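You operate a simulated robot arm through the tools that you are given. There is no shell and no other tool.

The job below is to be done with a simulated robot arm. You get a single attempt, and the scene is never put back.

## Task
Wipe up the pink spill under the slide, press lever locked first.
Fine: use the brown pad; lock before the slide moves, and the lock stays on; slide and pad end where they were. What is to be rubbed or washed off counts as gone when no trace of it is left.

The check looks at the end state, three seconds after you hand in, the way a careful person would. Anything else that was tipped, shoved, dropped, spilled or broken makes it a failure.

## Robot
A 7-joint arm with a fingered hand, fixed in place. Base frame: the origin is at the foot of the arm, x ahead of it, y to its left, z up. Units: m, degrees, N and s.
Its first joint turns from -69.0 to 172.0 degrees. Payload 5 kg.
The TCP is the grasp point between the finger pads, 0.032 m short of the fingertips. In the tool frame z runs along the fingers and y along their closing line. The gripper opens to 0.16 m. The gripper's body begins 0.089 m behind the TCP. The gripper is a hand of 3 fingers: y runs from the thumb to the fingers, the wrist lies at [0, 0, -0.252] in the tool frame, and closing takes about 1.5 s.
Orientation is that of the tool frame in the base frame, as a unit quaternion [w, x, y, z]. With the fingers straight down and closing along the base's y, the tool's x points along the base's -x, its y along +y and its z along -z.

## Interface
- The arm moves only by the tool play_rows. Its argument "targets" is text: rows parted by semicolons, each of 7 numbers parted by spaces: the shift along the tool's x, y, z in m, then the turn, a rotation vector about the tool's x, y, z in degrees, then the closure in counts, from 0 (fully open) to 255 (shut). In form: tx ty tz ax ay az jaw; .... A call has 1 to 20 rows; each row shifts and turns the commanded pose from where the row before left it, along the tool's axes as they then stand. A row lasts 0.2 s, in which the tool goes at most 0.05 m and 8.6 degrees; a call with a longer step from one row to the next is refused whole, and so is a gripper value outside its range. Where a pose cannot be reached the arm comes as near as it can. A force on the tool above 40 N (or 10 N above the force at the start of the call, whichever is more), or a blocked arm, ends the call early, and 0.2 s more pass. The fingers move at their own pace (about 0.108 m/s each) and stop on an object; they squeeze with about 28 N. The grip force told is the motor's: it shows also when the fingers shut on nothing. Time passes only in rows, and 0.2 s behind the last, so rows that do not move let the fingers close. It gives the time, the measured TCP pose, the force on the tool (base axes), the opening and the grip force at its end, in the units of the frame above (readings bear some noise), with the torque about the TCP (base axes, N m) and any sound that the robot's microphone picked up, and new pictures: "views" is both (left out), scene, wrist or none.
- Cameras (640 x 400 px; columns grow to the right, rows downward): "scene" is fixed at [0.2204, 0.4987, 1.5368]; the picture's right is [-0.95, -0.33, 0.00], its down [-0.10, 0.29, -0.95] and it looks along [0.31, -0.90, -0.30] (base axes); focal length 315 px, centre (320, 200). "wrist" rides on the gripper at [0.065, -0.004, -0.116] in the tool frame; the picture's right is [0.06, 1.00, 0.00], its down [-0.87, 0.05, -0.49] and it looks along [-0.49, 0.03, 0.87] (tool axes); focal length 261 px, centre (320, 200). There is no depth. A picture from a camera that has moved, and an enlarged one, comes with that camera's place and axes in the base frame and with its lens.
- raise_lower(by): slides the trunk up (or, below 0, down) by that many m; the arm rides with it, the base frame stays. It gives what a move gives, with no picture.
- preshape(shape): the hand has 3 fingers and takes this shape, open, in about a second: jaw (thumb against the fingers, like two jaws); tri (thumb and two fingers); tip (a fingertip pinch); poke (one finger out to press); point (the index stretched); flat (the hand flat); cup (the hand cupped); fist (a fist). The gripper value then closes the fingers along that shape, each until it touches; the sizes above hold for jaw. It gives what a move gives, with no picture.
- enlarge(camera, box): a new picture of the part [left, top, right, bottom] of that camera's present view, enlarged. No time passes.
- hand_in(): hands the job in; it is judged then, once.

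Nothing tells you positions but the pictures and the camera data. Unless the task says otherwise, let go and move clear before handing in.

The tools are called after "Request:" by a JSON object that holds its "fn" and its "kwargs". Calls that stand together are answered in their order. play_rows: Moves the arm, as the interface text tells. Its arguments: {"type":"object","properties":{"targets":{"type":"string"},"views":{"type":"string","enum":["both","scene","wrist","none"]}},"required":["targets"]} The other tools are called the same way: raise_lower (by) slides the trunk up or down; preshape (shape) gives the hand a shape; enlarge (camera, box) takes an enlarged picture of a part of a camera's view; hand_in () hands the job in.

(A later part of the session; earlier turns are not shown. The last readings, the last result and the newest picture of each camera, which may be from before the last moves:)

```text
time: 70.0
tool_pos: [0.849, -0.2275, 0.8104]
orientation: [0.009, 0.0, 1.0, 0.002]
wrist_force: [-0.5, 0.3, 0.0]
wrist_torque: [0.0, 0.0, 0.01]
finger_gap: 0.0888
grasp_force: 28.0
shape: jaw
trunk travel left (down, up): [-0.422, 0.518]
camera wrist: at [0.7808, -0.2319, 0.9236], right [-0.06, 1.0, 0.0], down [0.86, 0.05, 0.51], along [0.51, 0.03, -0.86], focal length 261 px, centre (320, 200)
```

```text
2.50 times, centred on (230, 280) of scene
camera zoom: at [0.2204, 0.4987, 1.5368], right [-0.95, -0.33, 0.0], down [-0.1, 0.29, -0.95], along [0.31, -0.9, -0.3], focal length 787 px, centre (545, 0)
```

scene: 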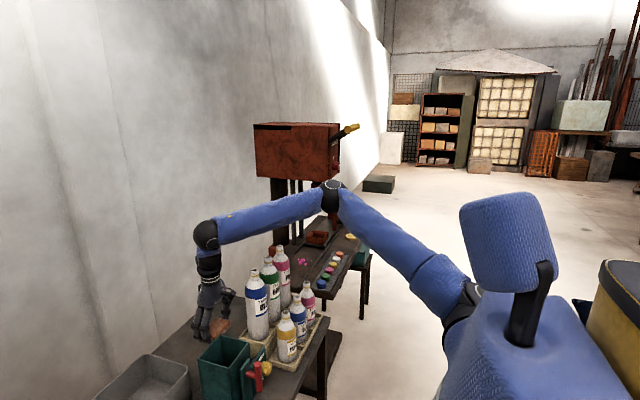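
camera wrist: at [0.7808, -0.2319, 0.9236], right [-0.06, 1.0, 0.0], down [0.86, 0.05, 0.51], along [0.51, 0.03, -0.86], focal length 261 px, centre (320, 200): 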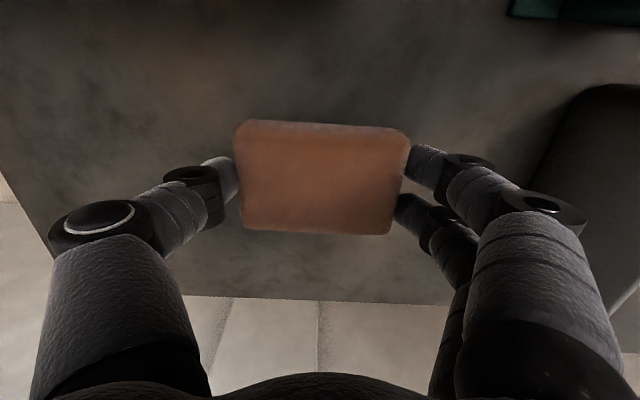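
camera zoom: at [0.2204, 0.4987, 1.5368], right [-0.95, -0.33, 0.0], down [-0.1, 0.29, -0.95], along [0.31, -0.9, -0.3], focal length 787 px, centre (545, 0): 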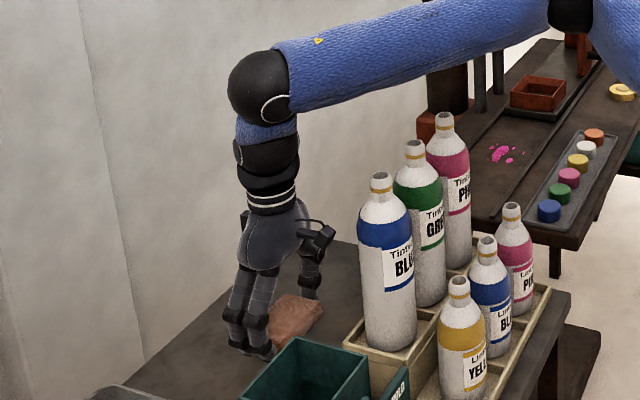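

The pad is off the table and flat in the hand. I'll raise it well above the bottles and carry it across towards the press table.

Request:
{"fn": "raise_lower", "kwargs": {"by": 0.34}}

Request:
{"fn": "play_rows", "kwargs": {"targets": "0.02 -0.035 0 0 0 0 255; 0.02 -0.035 0 0 0 0 255; 0.02 -0.035 0 0 0 0 255; 0.02 -0.035 0 0 0 0 255; 0.02 -0.035 0 0 0 0 255; 0.02 -0.035 0 0 0 0 255; 0.02 -0.035 0 0 0 0 255; 0.02 -0.035 0 0 0 0 255; 0.015 -0.035 0 0 0 0 255; 0.01 -0.035 0 0 0 0 255; 0.01 -0.035 0 0 0 0 255", "views": "both"}}

```text
time: 73.3
tool_pos: [0.848, -0.2274, 1.1494]
orientation: [0.009, 0.0, 1.0, 0.002]
wrist_force: [-0.2, 0.3, -0.9]
wrist_torque: [0.05, 0.0, 0.01]
finger_gap: 0.0889
grasp_force: 28.4
shape: jaw
trunk travel left (down, up): [-0.762, 0.178]
```

```text
time: 75.7
tool_pos: [0.6522, -0.6148, 1.1459]
orientation: [0.009, 0.0, 1.0, 0.002]
wrist_force: [-0.3, 0.3, -0.1]
wrist_torque: [0.05, -0.05, -0.02]
finger_gap: 0.0887
grasp_force: 28.1
shape: jaw
trunk travel left (down, up): [-0.762, 0.178]
camera wrist: at [0.5853, -0.619, 1.2602], right [-0.06, 1.0, 0.0], down [0.86, 0.05, 0.51], along [0.51, 0.03, -0.86], focal length 261 px, centre (320, 200)
```

scene: 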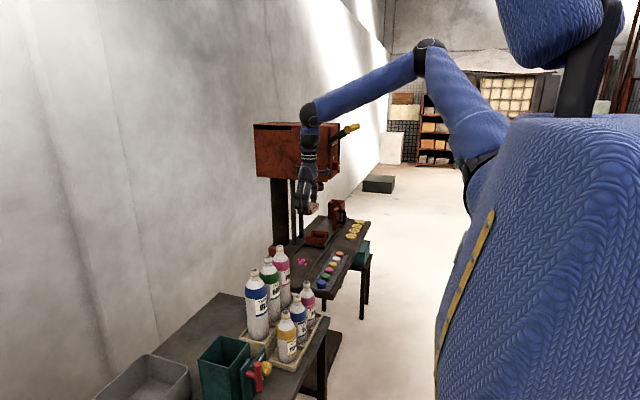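
wrist: 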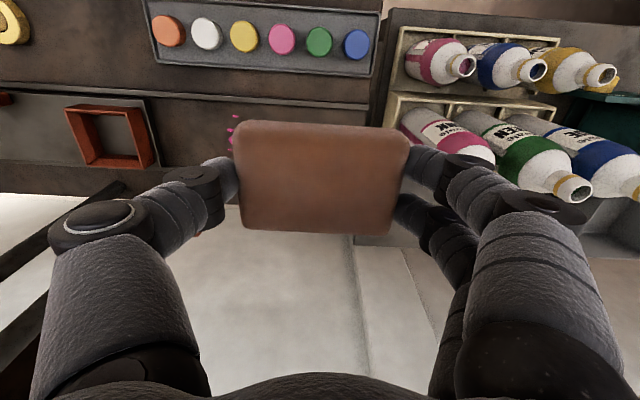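

Request:
{"fn": "raise_lower", "kwargs": {"by": -0.2}}

Request:
{"fn": "play_rows", "kwargs": {"targets": "-0.02 -0.03 0 0 0 0 255; -0.02 -0.03 0 0 0 0 255; -0.02 -0.03 0 0 0 0 255; -0.02 -0.03 0 0 0 0 255", "views": "both"}}

```text
time: 77.9
tool_pos: [0.6537, -0.6145, 0.946]
orientation: [0.008, 0.001, 1.0, 0.002]
wrist_force: [-1.1, -0.1, -1.3]
wrist_torque: [0.0, 0.01, 0.01]
finger_gap: 0.0887
grasp_force: 27.3
shape: jaw
trunk travel left (down, up): [-0.562, 0.378]
```

```text
time: 78.9
tool_pos: [0.7331, -0.73, 0.9482]
orientation: [0.009, -0.001, 1.0, 0.002]
wrist_force: [-0.5, -0.1, -0.2]
wrist_torque: [0.01, -0.02, 0.04]
finger_gap: 0.0887
grasp_force: 28.3
shape: jaw
trunk travel left (down, up): [-0.562, 0.378]
camera wrist: at [0.6655, -0.7352, 1.0637], right [-0.06, 1.0, 0.0], down [0.86, 0.05, 0.51], along [0.51, 0.03, -0.86], focal length 261 px, centre (320, 200)
```

scene: 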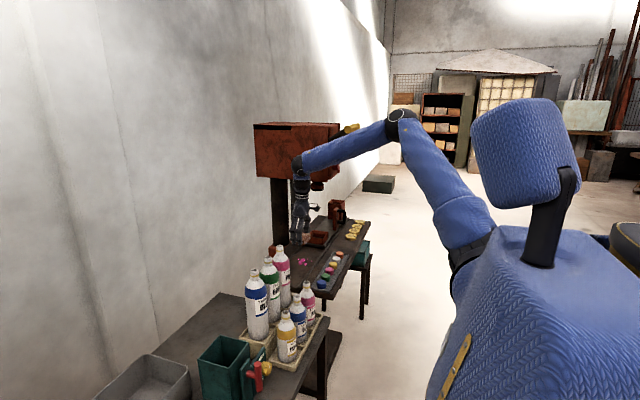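
wrist: 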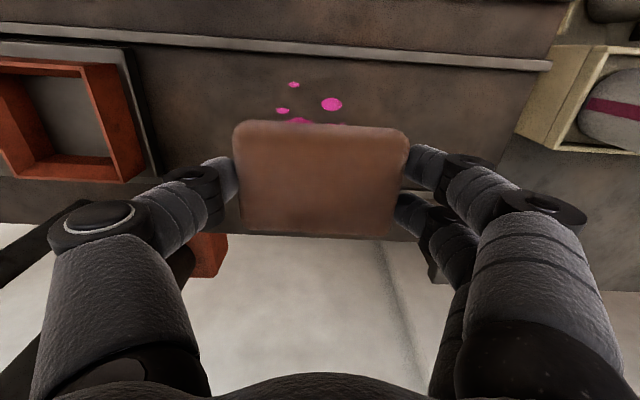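

The hand reaches vertically over the spill with the pad flat. I'll centre on the spill and lower towards the surface.

Request:
{"fn": "play_rows", "kwargs": {"targets": "-0.002 -0.012 0.03 0 0 0 255; 0 0 0.03 0 0 0 255; 0 0 0.015 0 0 0 255; 0 0 0 0 0 0 255", "views": "both"}}

Request:
{"fn": "enlarge", "kwargs": {"camera": "scene", "box": [260, 190, 356, 270]}}

```text
time: 79.9
tool_pos: [0.7344, -0.7434, 0.8736]
orientation: [0.009, 0.001, 1.0, 0.0]
wrist_force: [0.8, 0.4, 0.1]
wrist_torque: [-0.03, 0.0, -0.01]
finger_gap: 0.0889
grasp_force: 27.9
shape: jaw
trunk travel left (down, up): [-0.562, 0.378]
camera wrist: at [0.667, -0.7478, 0.9881], right [-0.06, 1.0, 0.0], down [0.86, 0.05, 0.51], along [0.51, 0.03, -0.86], focal length 261 px, centre (320, 200)
```

scene: 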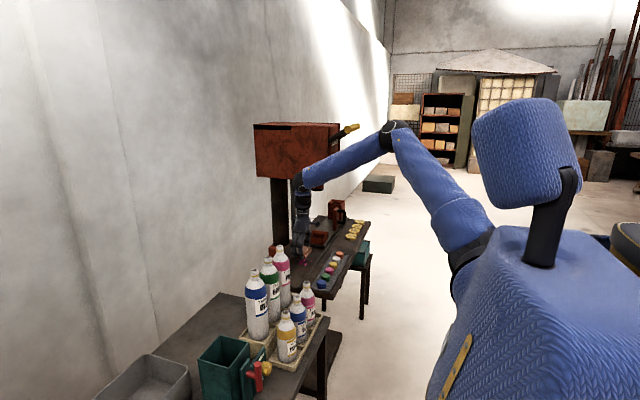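
wrist: 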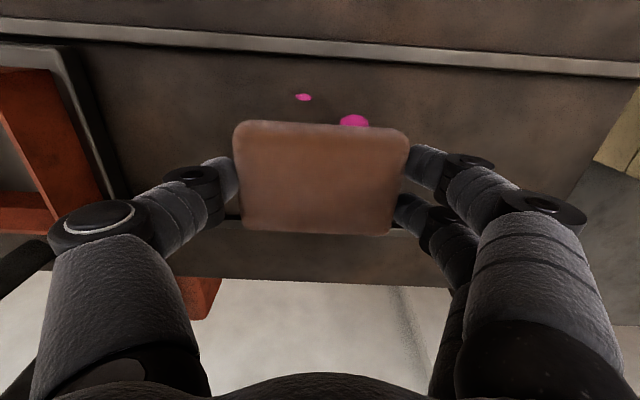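

```text
5.00 times, centred on (308, 230) of scene
camera zoom: at [0.2204, 0.4987, 1.5368], right [-0.95, -0.33, 0.0], down [-0.1, 0.29, -0.95], along [0.31, -0.9, -0.3], focal length 1573 px, centre (380, 50)
```

zoom: 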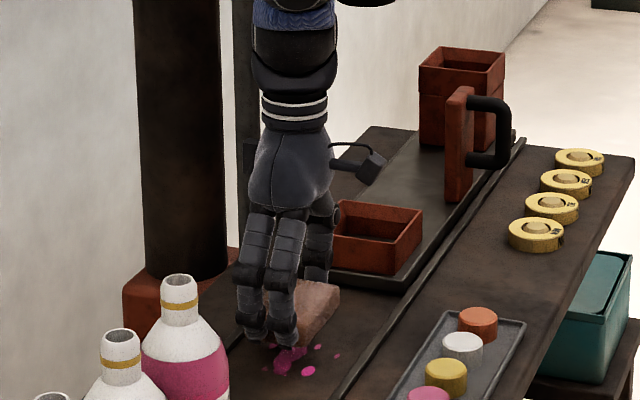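

Request:
{"fn": "play_rows", "kwargs": {"targets": "0 0 0.01 0 0 0 255; 0 0 0.01 0 0 0 255; 0 0 0.004 0 0 0 255; 0 0 0.003 0 0 0 255", "views": "none"}}

```text
time: 80.9
tool_pos: [0.7369, -0.7447, 0.8467]
orientation: [0.01, 0.001, 1.0, 0.001]
wrist_force: [0.2, 0.1, 0.2]
wrist_torque: [-0.03, 0.02, 0.02]
finger_gap: 0.0887
grasp_force: 27.8
shape: jaw
trunk travel left (down, up): [-0.562, 0.378]
```

Request:
{"fn": "play_rows", "kwargs": {"targets": "0 0 0.003 0 0 0 255; 0 0 0.002 0 0 0 255; 0 0 0 0 0 0 255", "views": "none"}}

Request:
{"fn": "enlarge", "kwargs": {"camera": "scene", "box": [280, 235, 328, 270]}}

```text
time: 81.7
tool_pos: [0.7371, -0.7436, 0.8405]
orientation: [0.009, 0.0, 1.0, 0.001]
wrist_force: [-0.7, -0.6, -0.9]
wrist_torque: [0.01, 0.01, -0.03]
finger_gap: 0.0886
grasp_force: 27.9
shape: jaw
trunk travel left (down, up): [-0.562, 0.378]
```

```text
11.43 times, centred on (304, 252) of scene
camera zoom: at [0.2204, 0.4987, 1.5368], right [-0.95, -0.33, 0.0], down [-0.1, 0.29, -0.95], along [0.31, -0.9, -0.3], focal length 3596 px, centre (503, -400)
```

zoom: 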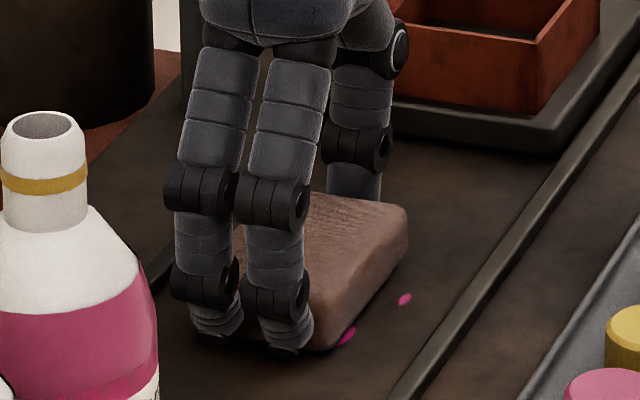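

Request:
{"fn": "play_rows", "kwargs": {"targets": "0 0 0.002 0 0 0 255; 0 0 0.002 0 0 0 255; 0 0 0 0 0 0 255", "views": "none"}}

```text
time: 82.5
tool_pos: [0.7373, -0.7445, 0.8385]
orientation: [0.01, 0.0, 1.0, 0.001]
wrist_force: [-0.2, -0.9, 11.6]
wrist_torque: [0.01, 0.04, 0.01]
finger_gap: 0.0883
grasp_force: 27.9
shape: jaw
trunk travel left (down, up): [-0.562, 0.378]
```

The pad touches with about 12 N at TCP z 0.838. I'll rub along y, then across, staying between the rails and clear of the slide.

Request:
{"fn": "play_rows", "kwargs": {"targets": "0 0.01 0 0 0 0 255; 0 0.01 0 0 0 0 255; 0 0.01 0 0 0 0 255; 0 -0.01 0 0 0 0 255; 0 -0.01 0 0 0 0 255; 0 -0.01 0 0 0 0 255; 0 -0.01 0 0 0 0 255; 0 -0.01 0 0 0 0 255; 0 0.01 0 0 0 0 255; 0 0.01 0 0 0 0 255", "views": "both"}}

Request:
{"fn": "enlarge", "kwargs": {"camera": "scene", "box": [280, 235, 328, 270]}}

```text
time: 84.7
tool_pos: [0.7359, -0.746, 0.8382]
orientation: [0.009, 0.001, 1.0, 0.0]
wrist_force: [-1.4, -6.7, 16.6]
wrist_torque: [-0.19, 0.0, -0.01]
finger_gap: 0.0872
grasp_force: 27.8
shape: jaw
trunk travel left (down, up): [-0.562, 0.378]
camera wrist: at [0.6685, -0.7504, 0.9519], right [-0.06, 1.0, 0.0], down [0.86, 0.05, 0.51], along [0.51, 0.03, -0.86], focal length 261 px, centre (320, 200)
```

scene: 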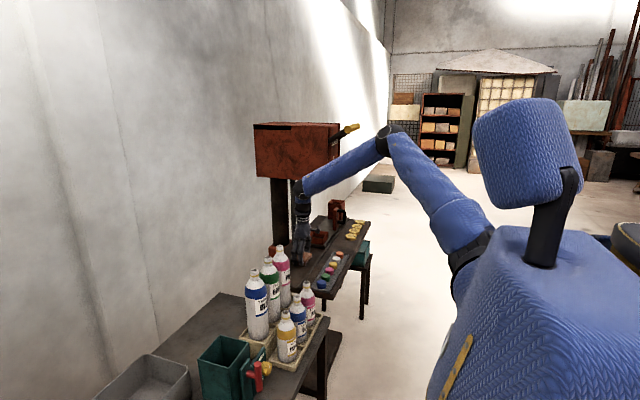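
wrist: 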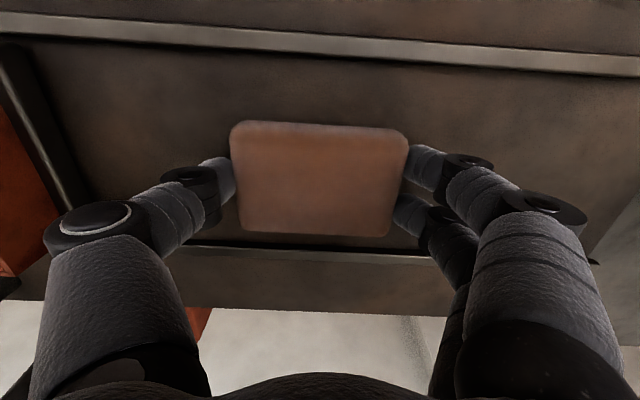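

```text
11.43 times, centred on (304, 252) of scene
camera zoom: at [0.2204, 0.4987, 1.5368], right [-0.95, -0.33, 0.0], down [-0.1, 0.29, -0.95], along [0.31, -0.9, -0.3], focal length 3596 px, centre (503, -400)
```

zoom: 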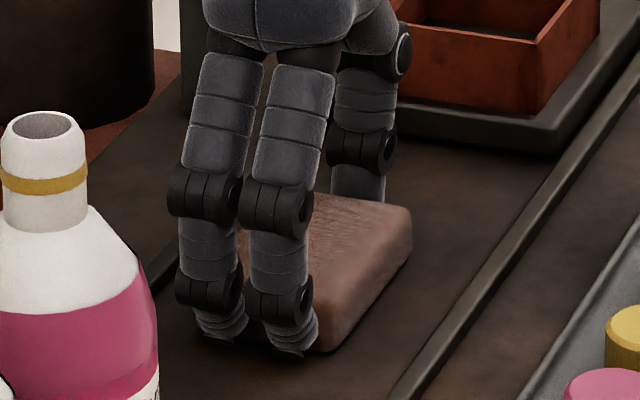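

The visible dots are gone. I'll widen the coverage with strokes nearer each rail.

Request:
{"fn": "play_rows", "kwargs": {"targets": "0.009 0 0 0 0 0 255; 0.009 0 0 0 0 0 255; 0 0.01 0 0 0 0 255; 0 0.01 0 0 0 0 255; 0 0.01 0 0 0 0 255; 0 -0.01 0 0 0 0 255; 0 -0.01 0 0 0 0 255; 0 -0.01 0 0 0 0 255; 0 -0.01 0 0 0 0 255; 0 -0.01 0 0 0 0 255; 0 0.01 0 0 0 0 255; 0 0.01 0 0 0 0 255", "views": "none"}}

Request:
{"fn": "play_rows", "kwargs": {"targets": "-0.009 0 0 0 0 0 255; -0.009 0 0 0 0 0 255; -0.009 0 0 0 0 0 255; -0.009 0 0 0 0 0 255; 0 0.01 0 0 0 0 255; 0 0.01 0 0 0 0 255; 0 0.01 0 0 0 0 255; 0 -0.01 0 0 0 0 255; 0 -0.01 0 0 0 0 255; 0 -0.01 0 0 0 0 255; 0 -0.01 0 0 0 0 255; 0 -0.01 0 0 0 0 255; 0 0.01 0 0 0 0 255; 0 0.01 0 0 0 0 255; 0.009 0 0 0 0 0 255; 0.009 0 0 0 0 0 255", "views": "both"}}

```text
time: 87.3
tool_pos: [0.7179, -0.7445, 0.8374]
orientation: [0.01, 0.001, 1.0, 0.0]
wrist_force: [0.1, -9.8, 20.6]
wrist_torque: [-0.28, -0.01, 0.02]
finger_gap: 0.0871
grasp_force: 27.1
shape: jaw
trunk travel left (down, up): [-0.562, 0.378]
```

```text
time: 90.7
tool_pos: [0.7391, -0.7456, 0.8378]
orientation: [0.01, -0.001, 1.0, 0.0]
wrist_force: [6.6, -0.5, 16.8]
wrist_torque: [0.03, -0.12, 0.04]
finger_gap: 0.0874
grasp_force: 27.7
shape: jaw
trunk travel left (down, up): [-0.562, 0.378]
camera wrist: at [0.6714, -0.7491, 0.9515], right [-0.06, 1.0, 0.0], down [0.86, 0.05, 0.51], along [0.51, 0.03, -0.86], focal length 261 px, centre (320, 200)
```

scene: 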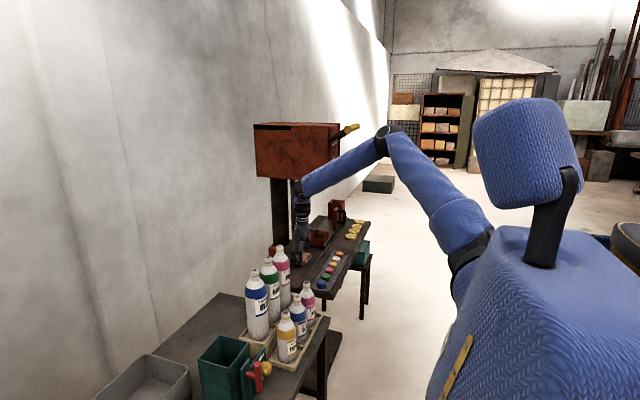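
wrist: 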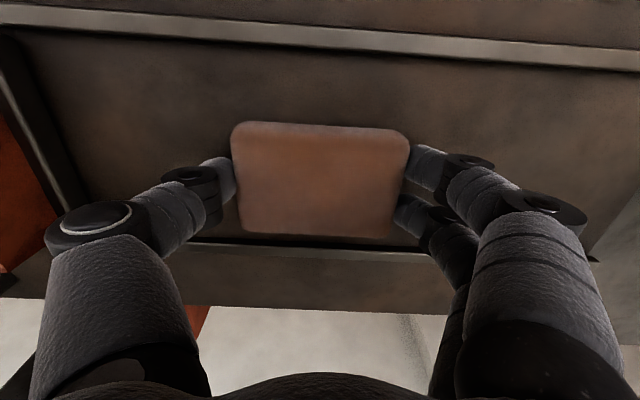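

Request:
{"fn": "play_rows", "kwargs": {"targets": "0 0 -0.01 0 0 0 255; 0 0 -0.03 0 0 0 255; 0 0 -0.04 0 0 0 255; 0 0.04 -0.03 0 0 0 255; 0 0.04 -0.01 0 0 0 255; 0 0.04 0 0 0 0 255", "views": "both"}}

Request:
{"fn": "enlarge", "kwargs": {"camera": "scene", "box": [270, 230, 350, 280]}}

Request:
{"fn": "enlarge", "kwargs": {"camera": "wrist", "box": [60, 30, 300, 180]}}

```text
time: 92.1
tool_pos: [0.7342, -0.6261, 0.9587]
orientation: [0.009, 0.0, 1.0, 0.001]
wrist_force: [0.4, 0.3, 0.1]
wrist_torque: [-0.03, 0.02, 0.03]
finger_gap: 0.0877
grasp_force: 28.0
shape: jaw
trunk travel left (down, up): [-0.562, 0.378]
camera wrist: at [0.6672, -0.6295, 1.0727], right [-0.06, 1.0, 0.0], down [0.86, 0.05, 0.51], along [0.51, 0.03, -0.86], focal length 261 px, centre (320, 200)
```

scene: 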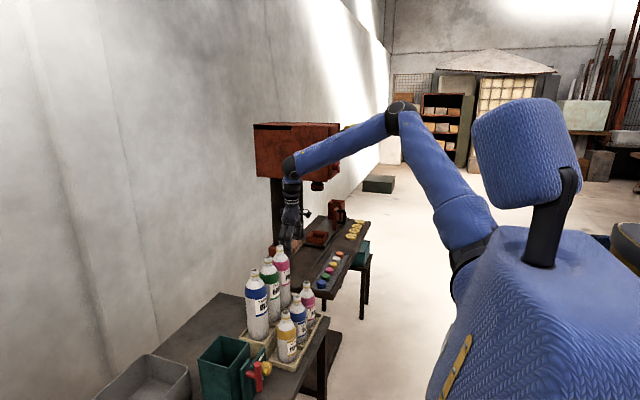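
wrist: 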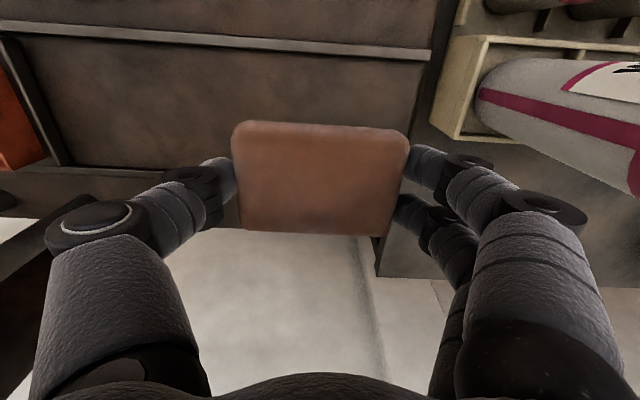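

```text
8.00 times, centred on (310, 255) of scene
camera zoom: at [0.2204, 0.4987, 1.5368], right [-0.95, -0.33, 0.0], down [-0.1, 0.29, -0.95], along [0.31, -0.9, -0.3], focal length 2517 px, centre (400, -240)
```

zoom: 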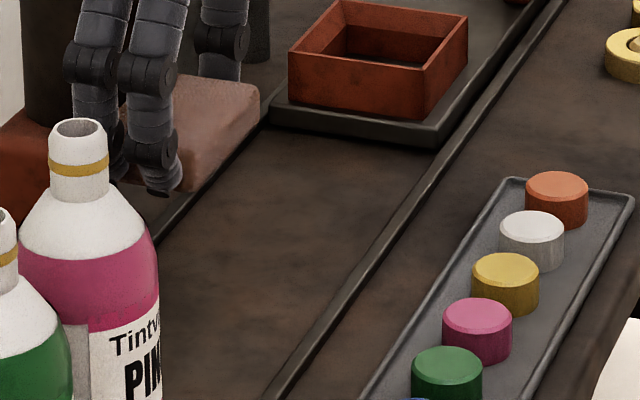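

```text
2.67 times, centred on (180, 105) of wrist
camera zoom: at [0.6672, -0.6295, 1.0727], right [-0.06, 1.0, 0.0], down [0.86, 0.05, 0.51], along [0.51, 0.03, -0.86], focal length 695 px, centre (693, 453)
```

zoom: 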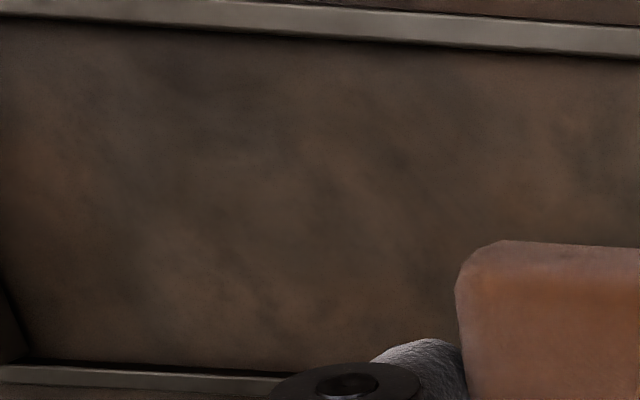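

The surface looks spotless from both cameras. Now I'll raise and carry the pad back along the same route.

Request:
{"fn": "raise_lower", "kwargs": {"by": 0.2}}

Request:
{"fn": "play_rows", "kwargs": {"targets": "0.02 0 0 0 0 0 255; 0.02 0 0 0 0 0 255; 0.02 0 0 0 0 0 255; 0.02 0 0 0 0 0 255; -0.01 0.035 0 0 0 0 255; -0.01 0.035 0 0 0 0 255; -0.015 0.035 0 0 0 0 255; -0.02 0.035 0 0 0 0 255; -0.02 0.035 0 0 0 0 255; -0.02 0.035 0 0 0 0 255; -0.02 0.035 0 0 0 0 255; -0.02 0.035 0 0 0 0 255; -0.02 0.035 0.003 0 0 0 255; -0.02 0.035 0.003 0 0 0 255; -0.02 0.035 0.003 0 0 0 255", "views": "both"}}

```text
time: 94.2
tool_pos: [0.734, -0.627, 1.1573]
orientation: [0.009, 0.0, 1.0, 0.002]
wrist_force: [-0.7, -1.0, -0.6]
wrist_torque: [0.0, -0.02, 0.01]
finger_gap: 0.0875
grasp_force: 28.3
shape: jaw
trunk travel left (down, up): [-0.762, 0.178]
```

```text
time: 97.4
tool_pos: [0.8494, -0.2414, 1.1497]
orientation: [0.007, 0.001, 1.0, 0.002]
wrist_force: [0.5, -0.4, -0.2]
wrist_torque: [0.02, 0.06, -0.02]
finger_gap: 0.0877
grasp_force: 27.8
shape: jaw
trunk travel left (down, up): [-0.762, 0.178]
camera wrist: at [0.7829, -0.244, 1.2655], right [-0.06, 1.0, 0.0], down [0.86, 0.05, 0.5], along [0.5, 0.03, -0.86], focal length 261 px, centre (320, 200)
```

scene: 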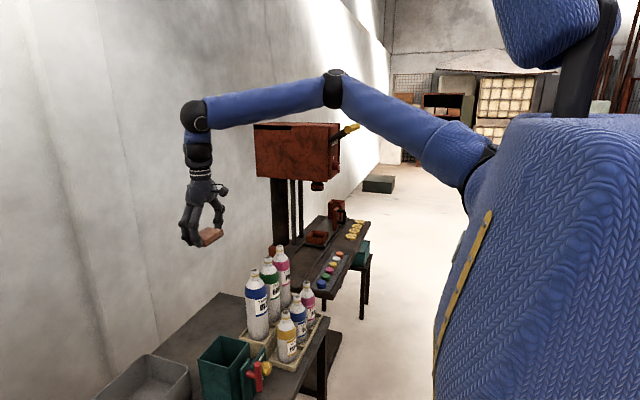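
wrist: 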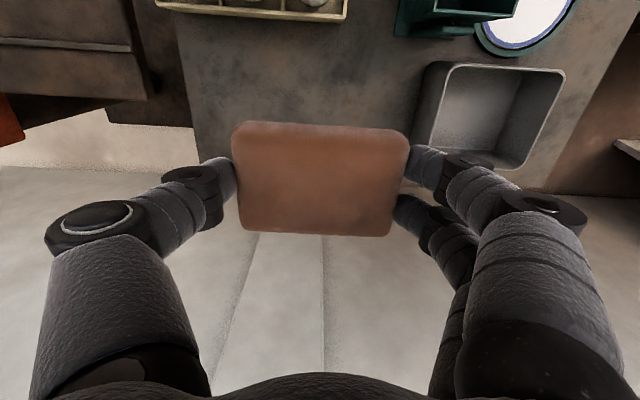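

Request:
{"fn": "play_rows", "kwargs": {"targets": "0 0.0135 0 0 0 0 255; 0 0 0 0 0 0 255", "views": "none"}}

Request:
{"fn": "raise_lower", "kwargs": {"by": -0.34}}

Request:
{"fn": "play_rows", "kwargs": {"targets": "0 0 0 0 0 0 255", "views": "both"}}

Request:
{"fn": "enlarge", "kwargs": {"camera": "scene", "box": [150, 200, 310, 360]}}

```text
time: 98.0
tool_pos: [0.8492, -0.2265, 1.1539]
orientation: [0.01, 0.001, 1.0, 0.003]
wrist_force: [0.4, -0.4, -0.4]
wrist_torque: [0.03, -0.02, 0.0]
finger_gap: 0.0874
grasp_force: 28.2
shape: jaw
trunk travel left (down, up): [-0.762, 0.178]
```

```text
time: 101.4
tool_pos: [0.8487, -0.226, 0.8108]
orientation: [0.01, 0.001, 1.0, 0.003]
wrist_force: [0.2, -0.5, 0.2]
wrist_torque: [0.06, 0.01, 0.05]
finger_gap: 0.0876
grasp_force: 28.3
shape: jaw
trunk travel left (down, up): [-0.422, 0.518]
```

```text
time: 101.8
tool_pos: [0.8481, -0.226, 0.8138]
orientation: [0.01, 0.001, 1.0, 0.003]
wrist_force: [-0.5, 0.4, -1.2]
wrist_torque: [0.01, -0.01, -0.01]
finger_gap: 0.0876
grasp_force: 27.8
shape: jaw
trunk travel left (down, up): [-0.422, 0.518]
camera wrist: at [0.7812, -0.2305, 0.9269], right [-0.06, 1.0, 0.0], down [0.86, 0.05, 0.51], along [0.51, 0.04, -0.86], focal length 261 px, centre (320, 200)
```

scene: 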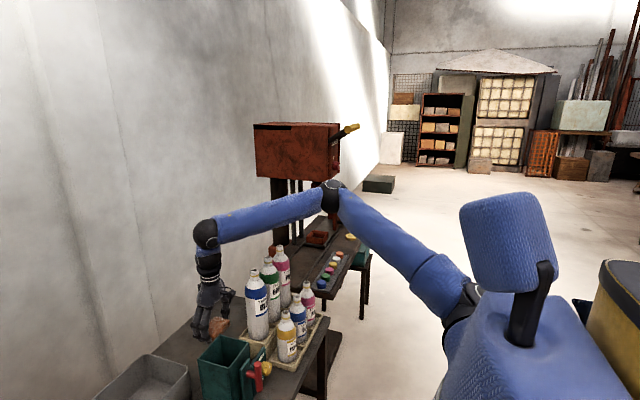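
wrist: 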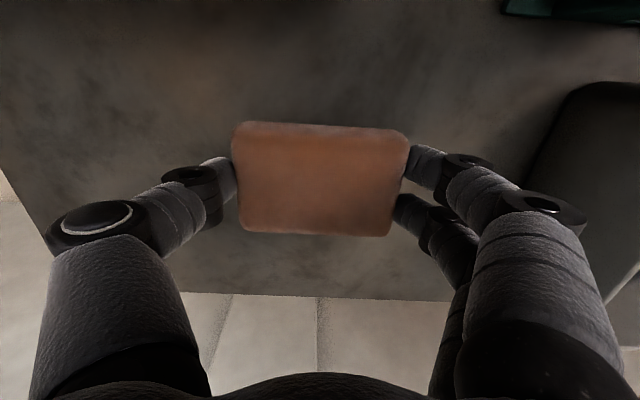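

```text
2.50 times, centred on (230, 280) of scene
camera zoom: at [0.2204, 0.4987, 1.5368], right [-0.95, -0.33, 0.0], down [-0.1, 0.29, -0.95], along [0.31, -0.9, -0.3], focal length 787 px, centre (545, 0)
```

zoom: 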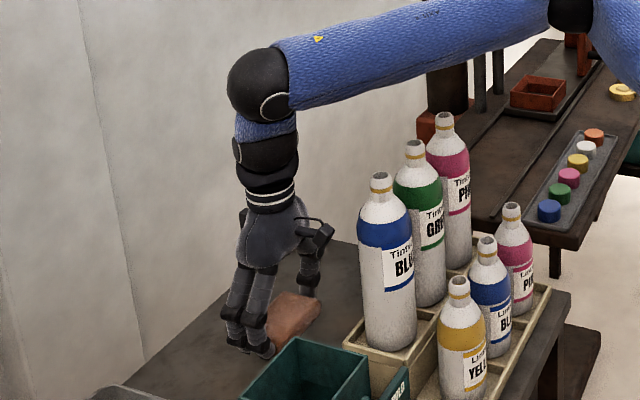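

Request:
{"fn": "raise_lower", "kwargs": {"by": -0.045}}

Request:
{"fn": "play_rows", "kwargs": {"targets": "0 -0.0015 0.003 0 0 0 255; 0 0 0.003 0 0 0 255; 0 0 0 0 0 0 255", "views": "none"}}

```text
time: 102.6
tool_pos: [0.8475, -0.2251, 0.7681]
orientation: [0.011, 0.0, 1.0, 0.003]
wrist_force: [-0.9, -0.2, -0.9]
wrist_torque: [-0.01, 0.0, 0.01]
finger_gap: 0.0875
grasp_force: 28.2
shape: jaw
trunk travel left (down, up): [-0.377, 0.563]
```

```text
time: 103.4
tool_pos: [0.8485, -0.2271, 0.7621]
orientation: [0.009, 0.0, 1.0, 0.002]
wrist_force: [-0.8, 0.2, -0.3]
wrist_torque: [-0.01, -0.01, 0.03]
finger_gap: 0.0874
grasp_force: 28.2
shape: jaw
trunk travel left (down, up): [-0.377, 0.563]
```

Request:
{"fn": "play_rows", "kwargs": {"targets": "0 0 0.002 0 0 0 255; 0 0 0.001 0 0 0 255; 0 0 0 0 0 0 255", "views": "none"}}

```text
time: 104.2
tool_pos: [0.8494, -0.2278, 0.7575]
orientation: [0.011, -0.001, 1.0, 0.003]
wrist_force: [0.4, 0.8, 0.5]
wrist_torque: [-0.05, 0.02, -0.01]
finger_gap: 0.0874
grasp_force: 28.5
shape: jaw
trunk travel left (down, up): [-0.377, 0.563]
```

Request:
{"fn": "play_rows", "kwargs": {"targets": "0 0 0.001 0 0 0 255; 0 0 0.001 0 0 0 255; 0 0 0 0 0 0 255", "views": "none"}}

```text
time: 105.0
tool_pos: [0.8485, -0.2275, 0.7562]
orientation: [0.012, 0.001, 1.0, 0.004]
wrist_force: [2.2, -1.2, 8.3]
wrist_torque: [-0.22, -0.09, 0.06]
finger_gap: 0.0873
grasp_force: 28.1
shape: jaw
trunk travel left (down, up): [-0.377, 0.563]
```

The pad is back on the table at its original spot with light contact. I'll open the hand and check before rising.

Request:
{"fn": "play_rows", "kwargs": {"targets": "0 0 -0.0005 0 0 0 220; 0 0 0 0 0 0 160; 0 0 0 0 0 0 110; 0 0 0 0 0 0 60; 0 0 0 0 0 0 60; 0 0 0 0 0 0 30", "views": "wrist"}}

Request:
{"fn": "raise_lower", "kwargs": {"by": 0.23}}

Request:
{"fn": "play_rows", "kwargs": {"targets": "0 0 0 0 0 0 0", "views": "both"}}

```text
time: 106.4
tool_pos: [0.8496, -0.2287, 0.7574]
orientation: [0.009, 0.0, 1.0, 0.002]
wrist_force: [-0.6, 0.2, 0.1]
wrist_torque: [-0.05, 0.0, 0.0]
finger_gap: 0.1409
grasp_force: 0.0
shape: jaw
trunk travel left (down, up): [-0.377, 0.563]
camera wrist: at [0.781, -0.2324, 0.8711], right [-0.06, 1.0, 0.0], down [0.86, 0.05, 0.51], along [0.51, 0.04, -0.86], focal length 261 px, centre (320, 200)
```

wrist: 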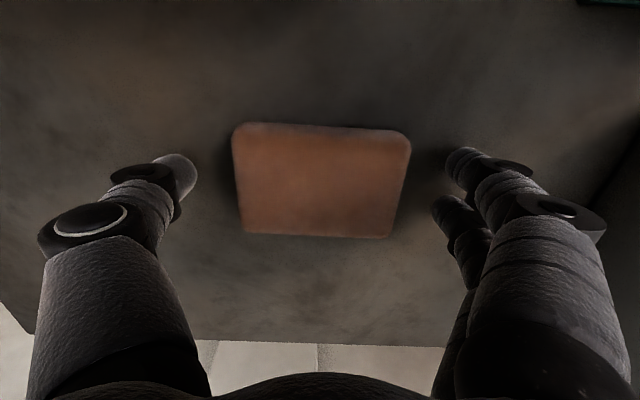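

```text
time: 108.8
tool_pos: [0.8484, -0.2273, 0.9862]
orientation: [0.009, 0.0, 1.0, 0.003]
wrist_force: [-0.1, 0.1, 0.0]
wrist_torque: [-0.01, 0.04, -0.02]
finger_gap: 0.1408
grasp_force: 0.0
shape: jaw
trunk travel left (down, up): [-0.607, 0.333]
```

```text
time: 109.2
tool_pos: [0.8484, -0.2274, 0.9861]
orientation: [0.009, 0.001, 1.0, 0.003]
wrist_force: [-0.3, 0.3, -0.2]
wrist_torque: [-0.01, -0.03, -0.04]
finger_gap: 0.1596
grasp_force: 0.1
shape: jaw
trunk travel left (down, up): [-0.607, 0.333]
camera wrist: at [0.7812, -0.2324, 1.1011], right [-0.06, 1.0, 0.0], down [0.86, 0.05, 0.51], along [0.51, 0.04, -0.86], focal length 261 px, centre (320, 200)
```

scene: 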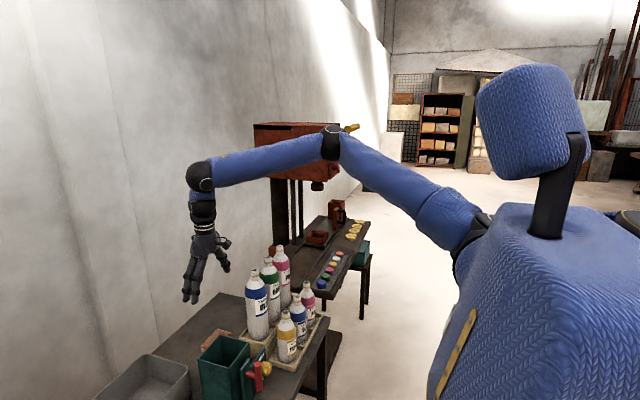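
wrist: 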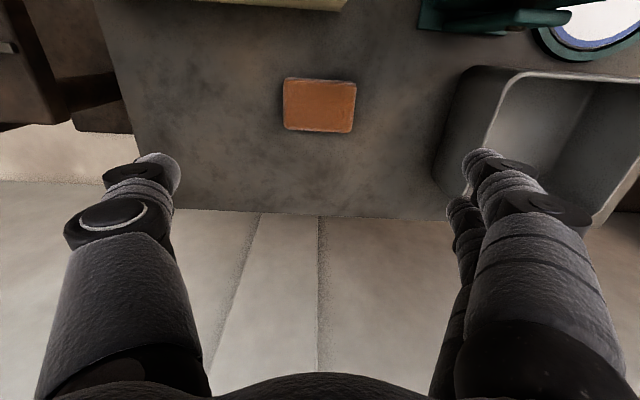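

Request:
{"fn": "enlarge", "kwargs": {"camera": "scene", "box": [190, 320, 254, 360]}}

Request:
{"fn": "raise_lower", "kwargs": {"by": 0.165}}

```text
10.00 times, centred on (222, 340) of scene
camera zoom: at [0.2204, 0.4987, 1.5368], right [-0.95, -0.33, 0.0], down [-0.1, 0.29, -0.95], along [0.31, -0.9, -0.3], focal length 3146 px, centre (1300, -1200)
```

zoom: 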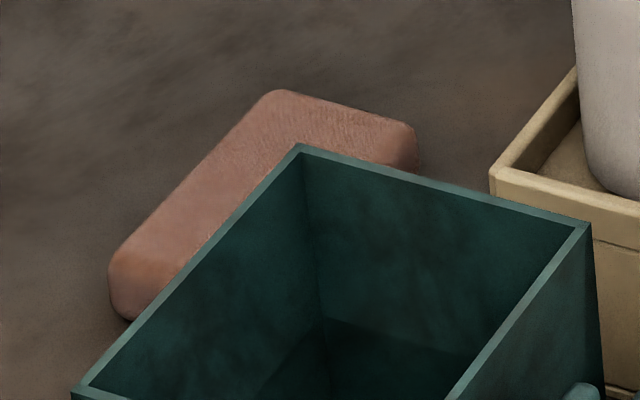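

```text
time: 111.1
tool_pos: [0.8496, -0.2277, 1.152]
orientation: [0.01, 0.0, 1.0, 0.003]
wrist_force: [0.5, 0.6, -0.7]
wrist_torque: [0.02, -0.01, 0.0]
finger_gap: 0.1599
grasp_force: 0.0
shape: jaw
trunk travel left (down, up): [-0.772, 0.168]
```

The pad is back within about 3 mm of its original place. Now I'll go back the same way to the slide handle.

Request:
{"fn": "play_rows", "kwargs": {"targets": "0.02 -0.035 0 0 0 0 0; 0.02 -0.035 0 0 0 0 0; 0.02 -0.035 0 0 0 0 0; 0.02 -0.035 0 0 0 0 0; 0.02 -0.035 0 0 0 0 0; 0.02 -0.035 0 0 0 0 0; 0.02 -0.035 0 0 0 0 0; 0.02 -0.035 0 0 0 0 0; 0.015 -0.035 0 0 0 0 0; 0.01 -0.035 0 0 0 0 0; 0.01 -0.035 0 0 0 0 0; 0.035 -0.006 0 0 0 0 0; 0.035 -0.006 0 0 0 0 0; 0.035 -0.006 0 0 0 0 0; 0.035 -0.006 0 0 0 0 0; 0.035 -0.006 0 0 0 0 0; 0.035 -0.006 0 0 0 0 0; 0.035 -0.006 0 0 0 0 0", "views": "both"}}

Request:
{"fn": "enlarge", "kwargs": {"camera": "wrist", "box": [180, 160, 400, 300]}}

```text
time: 114.9
tool_pos: [0.4089, -0.6546, 1.14]
orientation: [0.011, 0.0, 1.0, 0.003]
wrist_force: [-0.6, 0.6, 0.6]
wrist_torque: [0.0, 0.01, -0.02]
finger_gap: 0.1599
grasp_force: 0.0
shape: jaw
trunk travel left (down, up): [-0.772, 0.168]
camera wrist: at [0.3406, -0.6598, 1.254], right [-0.06, 1.0, 0.0], down [0.86, 0.05, 0.51], along [0.51, 0.04, -0.86], focal length 261 px, centre (320, 200)
```

scene: 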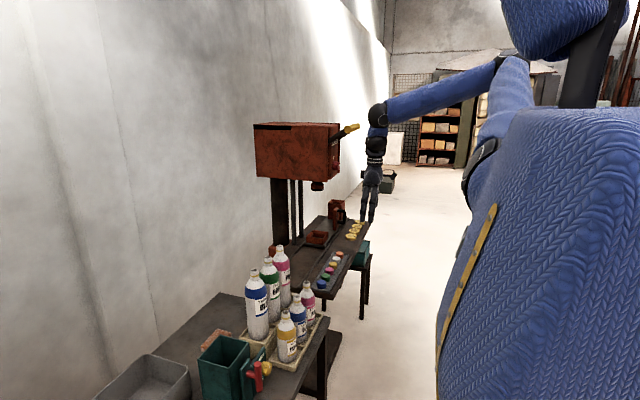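
wrist: 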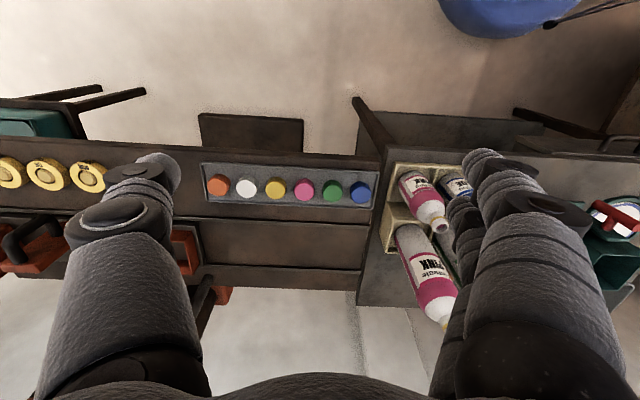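

```text
2.86 times, centred on (290, 230) of wrist
camera zoom: at [0.3406, -0.6598, 1.254], right [-0.06, 1.0, 0.0], down [0.86, 0.05, 0.51], along [0.51, 0.04, -0.86], focal length 745 px, centre (406, 114)
```

zoom: 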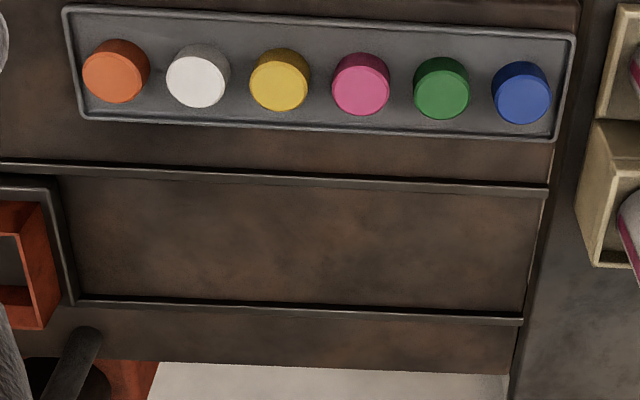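

The wiped area is clean from this angle too. I'll restore the earlier arm posture: raise the arm, lower the trunk and face the handle.

Request:
{"fn": "play_rows", "kwargs": {"targets": "0 0 -0.04 0 0 0 0; 0 0 -0.04 0 0 0 0; 0 0 -0.04 0 0 0 0; 0 0 -0.04 0 0 0 0; 0 0 -0.04 0 0 0 0; 0 0 -0.04 0 0 0 0; 0 0 -0.04 0 0 0 0; 0 0 -0.04 0 0 0 0", "views": "none"}}

Request:
{"fn": "raise_lower", "kwargs": {"by": -0.4}}

Request:
{"fn": "play_rows", "kwargs": {"targets": "0 0 0 0 0 4.2 0; 0 0 0 0 0 8 0; 0 0 0 0 0 8 0; 0 0 0 0 -8 0 0; 0 0 0 0 -8 0 0; 0 0 0 0 -8 0 0; 0 0 0 0 -8 0 0; 0 0 0 0 -8 0 0; 0 0 0 0 -8 0 0; 0 0 0 0 -1.8 0 0", "views": "both"}}

```text
time: 116.7
tool_pos: [0.4018, -0.6538, 1.4636]
orientation: [0.01, 0.0, 1.0, 0.002]
wrist_force: [0.5, 0.8, 0.4]
wrist_torque: [-0.04, 0.0, -0.03]
finger_gap: 0.1598
grasp_force: 0.1
shape: jaw
trunk travel left (down, up): [-0.772, 0.168]
```

```text
time: 120.6
tool_pos: [0.4021, -0.6559, 1.0615]
orientation: [0.011, 0.0, 1.0, 0.002]
wrist_force: [0.1, 0.7, -0.3]
wrist_torque: [0.01, 0.03, 0.01]
finger_gap: 0.1597
grasp_force: 0.1
shape: jaw
trunk travel left (down, up): [-0.372, 0.568]
```

```text
time: 122.8
tool_pos: [0.4027, -0.6551, 1.0608]
orientation: [0.423, 0.162, 0.889, -0.07]
wrist_force: [0.1, -0.3, 0.5]
wrist_torque: [0.0, 0.01, 0.01]
finger_gap: 0.1599
grasp_force: 0.0
shape: jaw
trunk travel left (down, up): [-0.372, 0.568]
camera wrist: at [0.2781, -0.6148, 1.0833], right [0.31, 0.95, -0.04], down [0.17, -0.02, 0.99], along [0.94, -0.31, -0.17], focal length 261 px, centre (320, 200)
```

scene: 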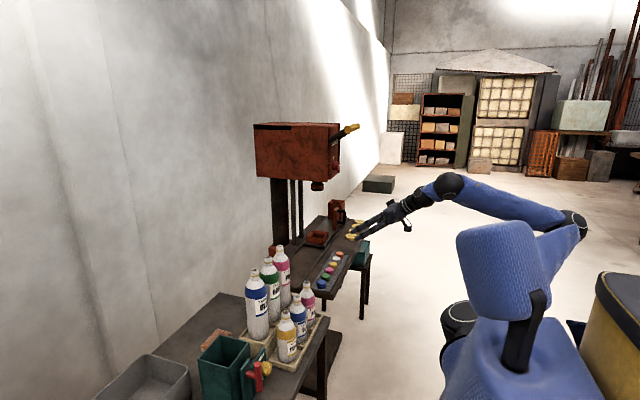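
wrist: 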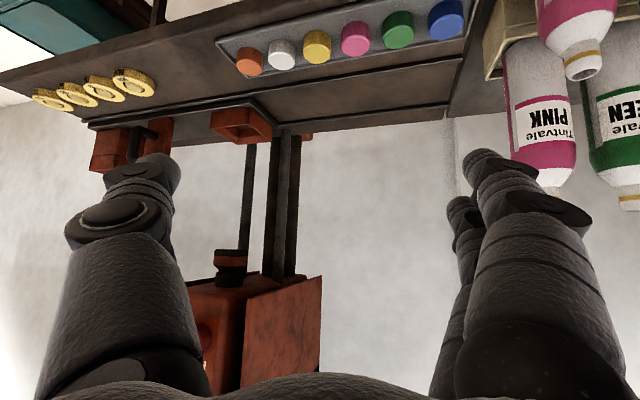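

Request:
{"fn": "raise_lower", "kwargs": {"by": -0.13}}

Request:
{"fn": "play_rows", "kwargs": {"targets": "-0.0221 -0.0325 0.0153 0 0 0 130; -0.0221 -0.0325 0.0153 0 0 0 130; -0.0221 -0.0325 0.0153 0 0 0 130; -0.0221 -0.0325 0.0153 0 0 0 130; -0.0221 -0.0325 0.0153 0 0 0 130; -0.0221 -0.0325 0.0153 0 0 0 130; -0.0221 -0.0325 0.0153 0 0 0 130; -0.0221 -0.0325 0.0153 0 0 0 130; -0.0221 -0.0325 0.0153 0 0 0 130; -0.0221 -0.0325 0.0153 0 0 0 130", "views": "both"}}

Request:
{"fn": "enlarge", "kwargs": {"camera": "wrist", "box": [230, 60, 390, 190]}}

```text
time: 124.3
tool_pos: [0.4018, -0.6559, 0.9309]
orientation: [0.423, 0.162, 0.889, -0.07]
wrist_force: [0.6, -0.6, 0.4]
wrist_torque: [-0.01, -0.06, 0.04]
finger_gap: 0.1598
grasp_force: 0.0
shape: jaw
trunk travel left (down, up): [-0.242, 0.698]
```

```text
time: 126.5
tool_pos: [0.531, -1.0515, 1.0054]
orientation: [0.423, 0.162, 0.889, -0.069]
wrist_force: [-0.1, -0.2, -0.3]
wrist_torque: [0.01, -0.03, 0.0]
finger_gap: 0.079
grasp_force: 0.0
shape: jaw
trunk travel left (down, up): [-0.242, 0.698]
camera wrist: at [0.406, -1.0096, 1.0277], right [0.31, 0.95, -0.04], down [0.17, -0.02, 0.98], along [0.94, -0.31, -0.17], focal length 261 px, centre (320, 200)
```

scene: 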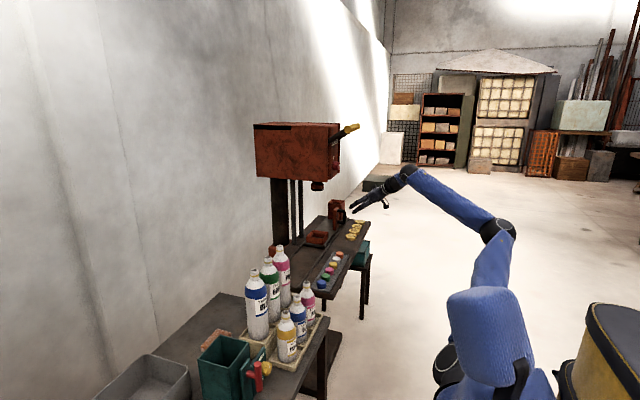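
wrist: 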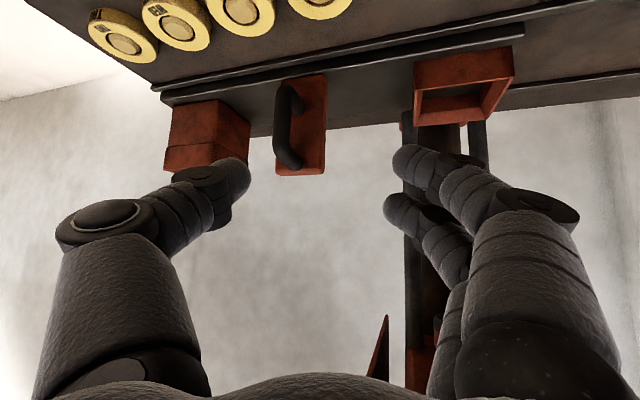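

```text
3.08 times, centred on (310, 125) of wrist
camera zoom: at [0.406, -1.0096, 1.0277], right [0.31, 0.95, -0.04], down [0.17, -0.02, 0.98], along [0.94, -0.31, -0.17], focal length 802 px, centre (351, 431)
```

zoom: 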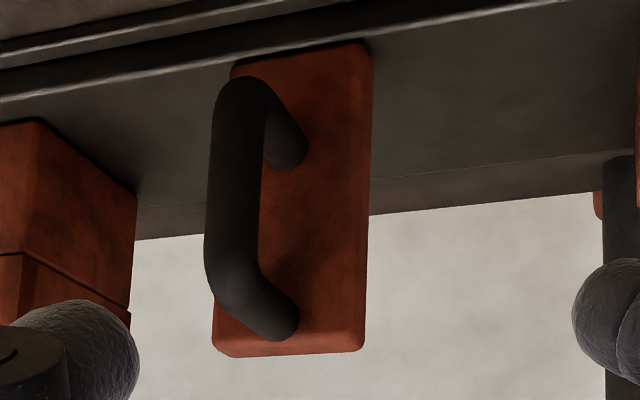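

The slide has coasted about 3.5 cm further than where I let go, so it runs almost freely. The handle is now at y ≈ −1.126. I'll line up sideways first and re-check.

Request:
{"fn": "play_rows", "kwargs": {"targets": "-0.001 -0.0175 0.02 0 0 0 130; -0.001 -0.0175 0.02 0 0 0 130; 0 0 0.02 0 0 0 130", "views": "wrist"}}

Request:
{"fn": "enlarge", "kwargs": {"camera": "scene", "box": [280, 190, 376, 250]}}

```text
time: 127.3
tool_pos: [0.5646, -1.0994, 0.966]
orientation: [0.423, 0.161, 0.889, -0.069]
wrist_force: [-0.7, -0.2, -0.4]
wrist_torque: [0.04, 0.01, 0.0]
finger_gap: 0.079
grasp_force: 0.1
shape: jaw
trunk travel left (down, up): [-0.242, 0.698]
camera wrist: at [0.4401, -1.0583, 0.9882], right [0.31, 0.95, -0.04], down [0.17, -0.02, 0.98], along [0.94, -0.31, -0.17], focal length 261 px, centre (320, 200)
```

wrist: 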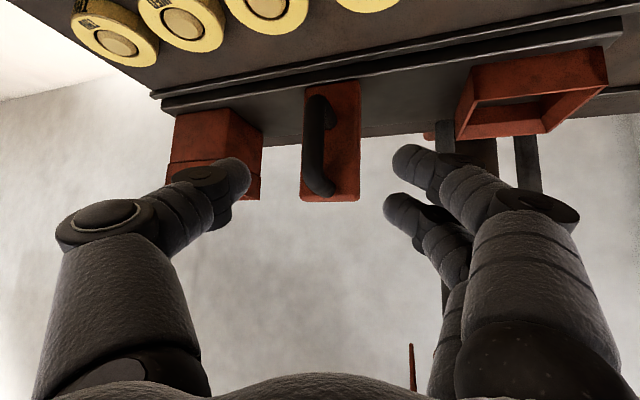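

```text
6.67 times, centred on (328, 220) of scene
camera zoom: at [0.2204, 0.4987, 1.5368], right [-0.95, -0.33, 0.0], down [-0.1, 0.29, -0.95], along [0.31, -0.9, -0.3], focal length 2098 px, centre (267, 67)
```

zoom: 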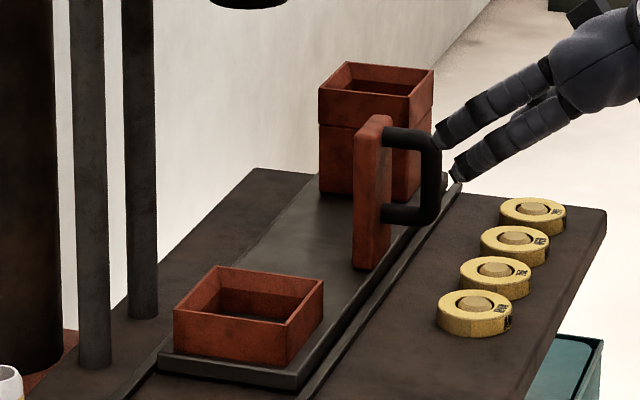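

Request:
{"fn": "play_rows", "kwargs": {"targets": "-0.0007 -0.0007 0.032 0 0 0 130; -0.0007 -0.0007 0.032 0 0 0 130; -0.0007 -0.0007 0.0315 0 0 0 130", "views": "wrist"}}

```text
time: 128.1
tool_pos: [0.6339, -1.1292, 0.909]
orientation: [0.423, 0.163, 0.889, -0.071]
wrist_force: [0.1, 0.7, -0.3]
wrist_torque: [0.03, 0.02, 0.02]
finger_gap: 0.0791
grasp_force: 0.1
shape: jaw
trunk travel left (down, up): [-0.242, 0.698]
camera wrist: at [0.5097, -1.087, 0.9307], right [0.31, 0.95, -0.04], down [0.17, -0.02, 0.98], along [0.94, -0.31, -0.17], focal length 261 px, centre (320, 200)
```

wrist: 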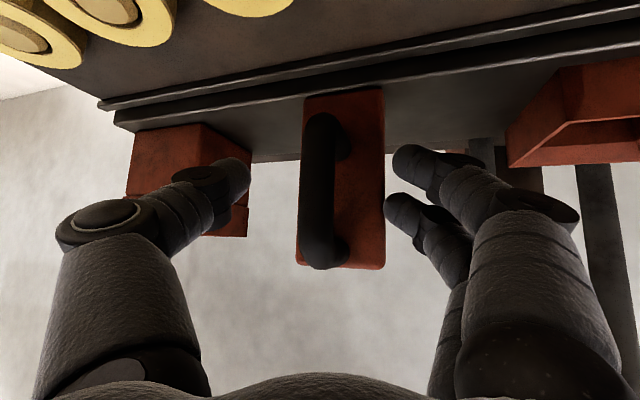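

Request:
{"fn": "play_rows", "kwargs": {"targets": "0 0 0 0 0 0 200; 0 0 0 0 0 0 255; 0 0 0 0 0 0 255; 0 0 0 0 0 0 255; 0 0 0 0 0 0 255; 0 0 0 0 0 0 255", "views": "wrist"}}

```text
time: 129.5
tool_pos: [0.6367, -1.1282, 0.9086]
orientation: [0.423, 0.161, 0.889, -0.069]
wrist_force: [6.8, -2.6, -1.3]
wrist_torque: [0.08, -0.17, 0.47]
finger_gap: 0.0222
grasp_force: 28.5
shape: jaw
trunk travel left (down, up): [-0.242, 0.698]
camera wrist: at [0.5111, -1.0865, 0.9306], right [0.31, 0.95, -0.04], down [0.17, -0.02, 0.98], along [0.94, -0.31, -0.17], focal length 261 px, centre (320, 200)
```

wrist: 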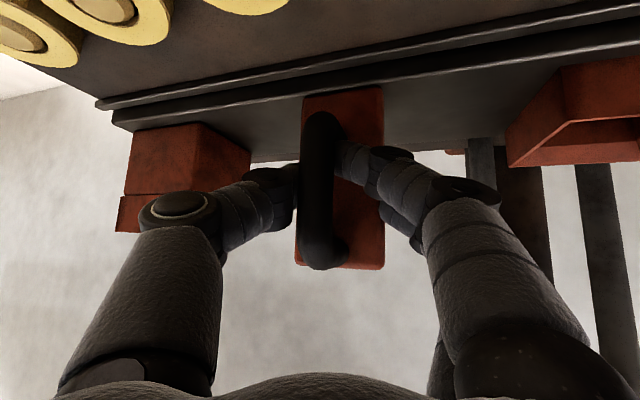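

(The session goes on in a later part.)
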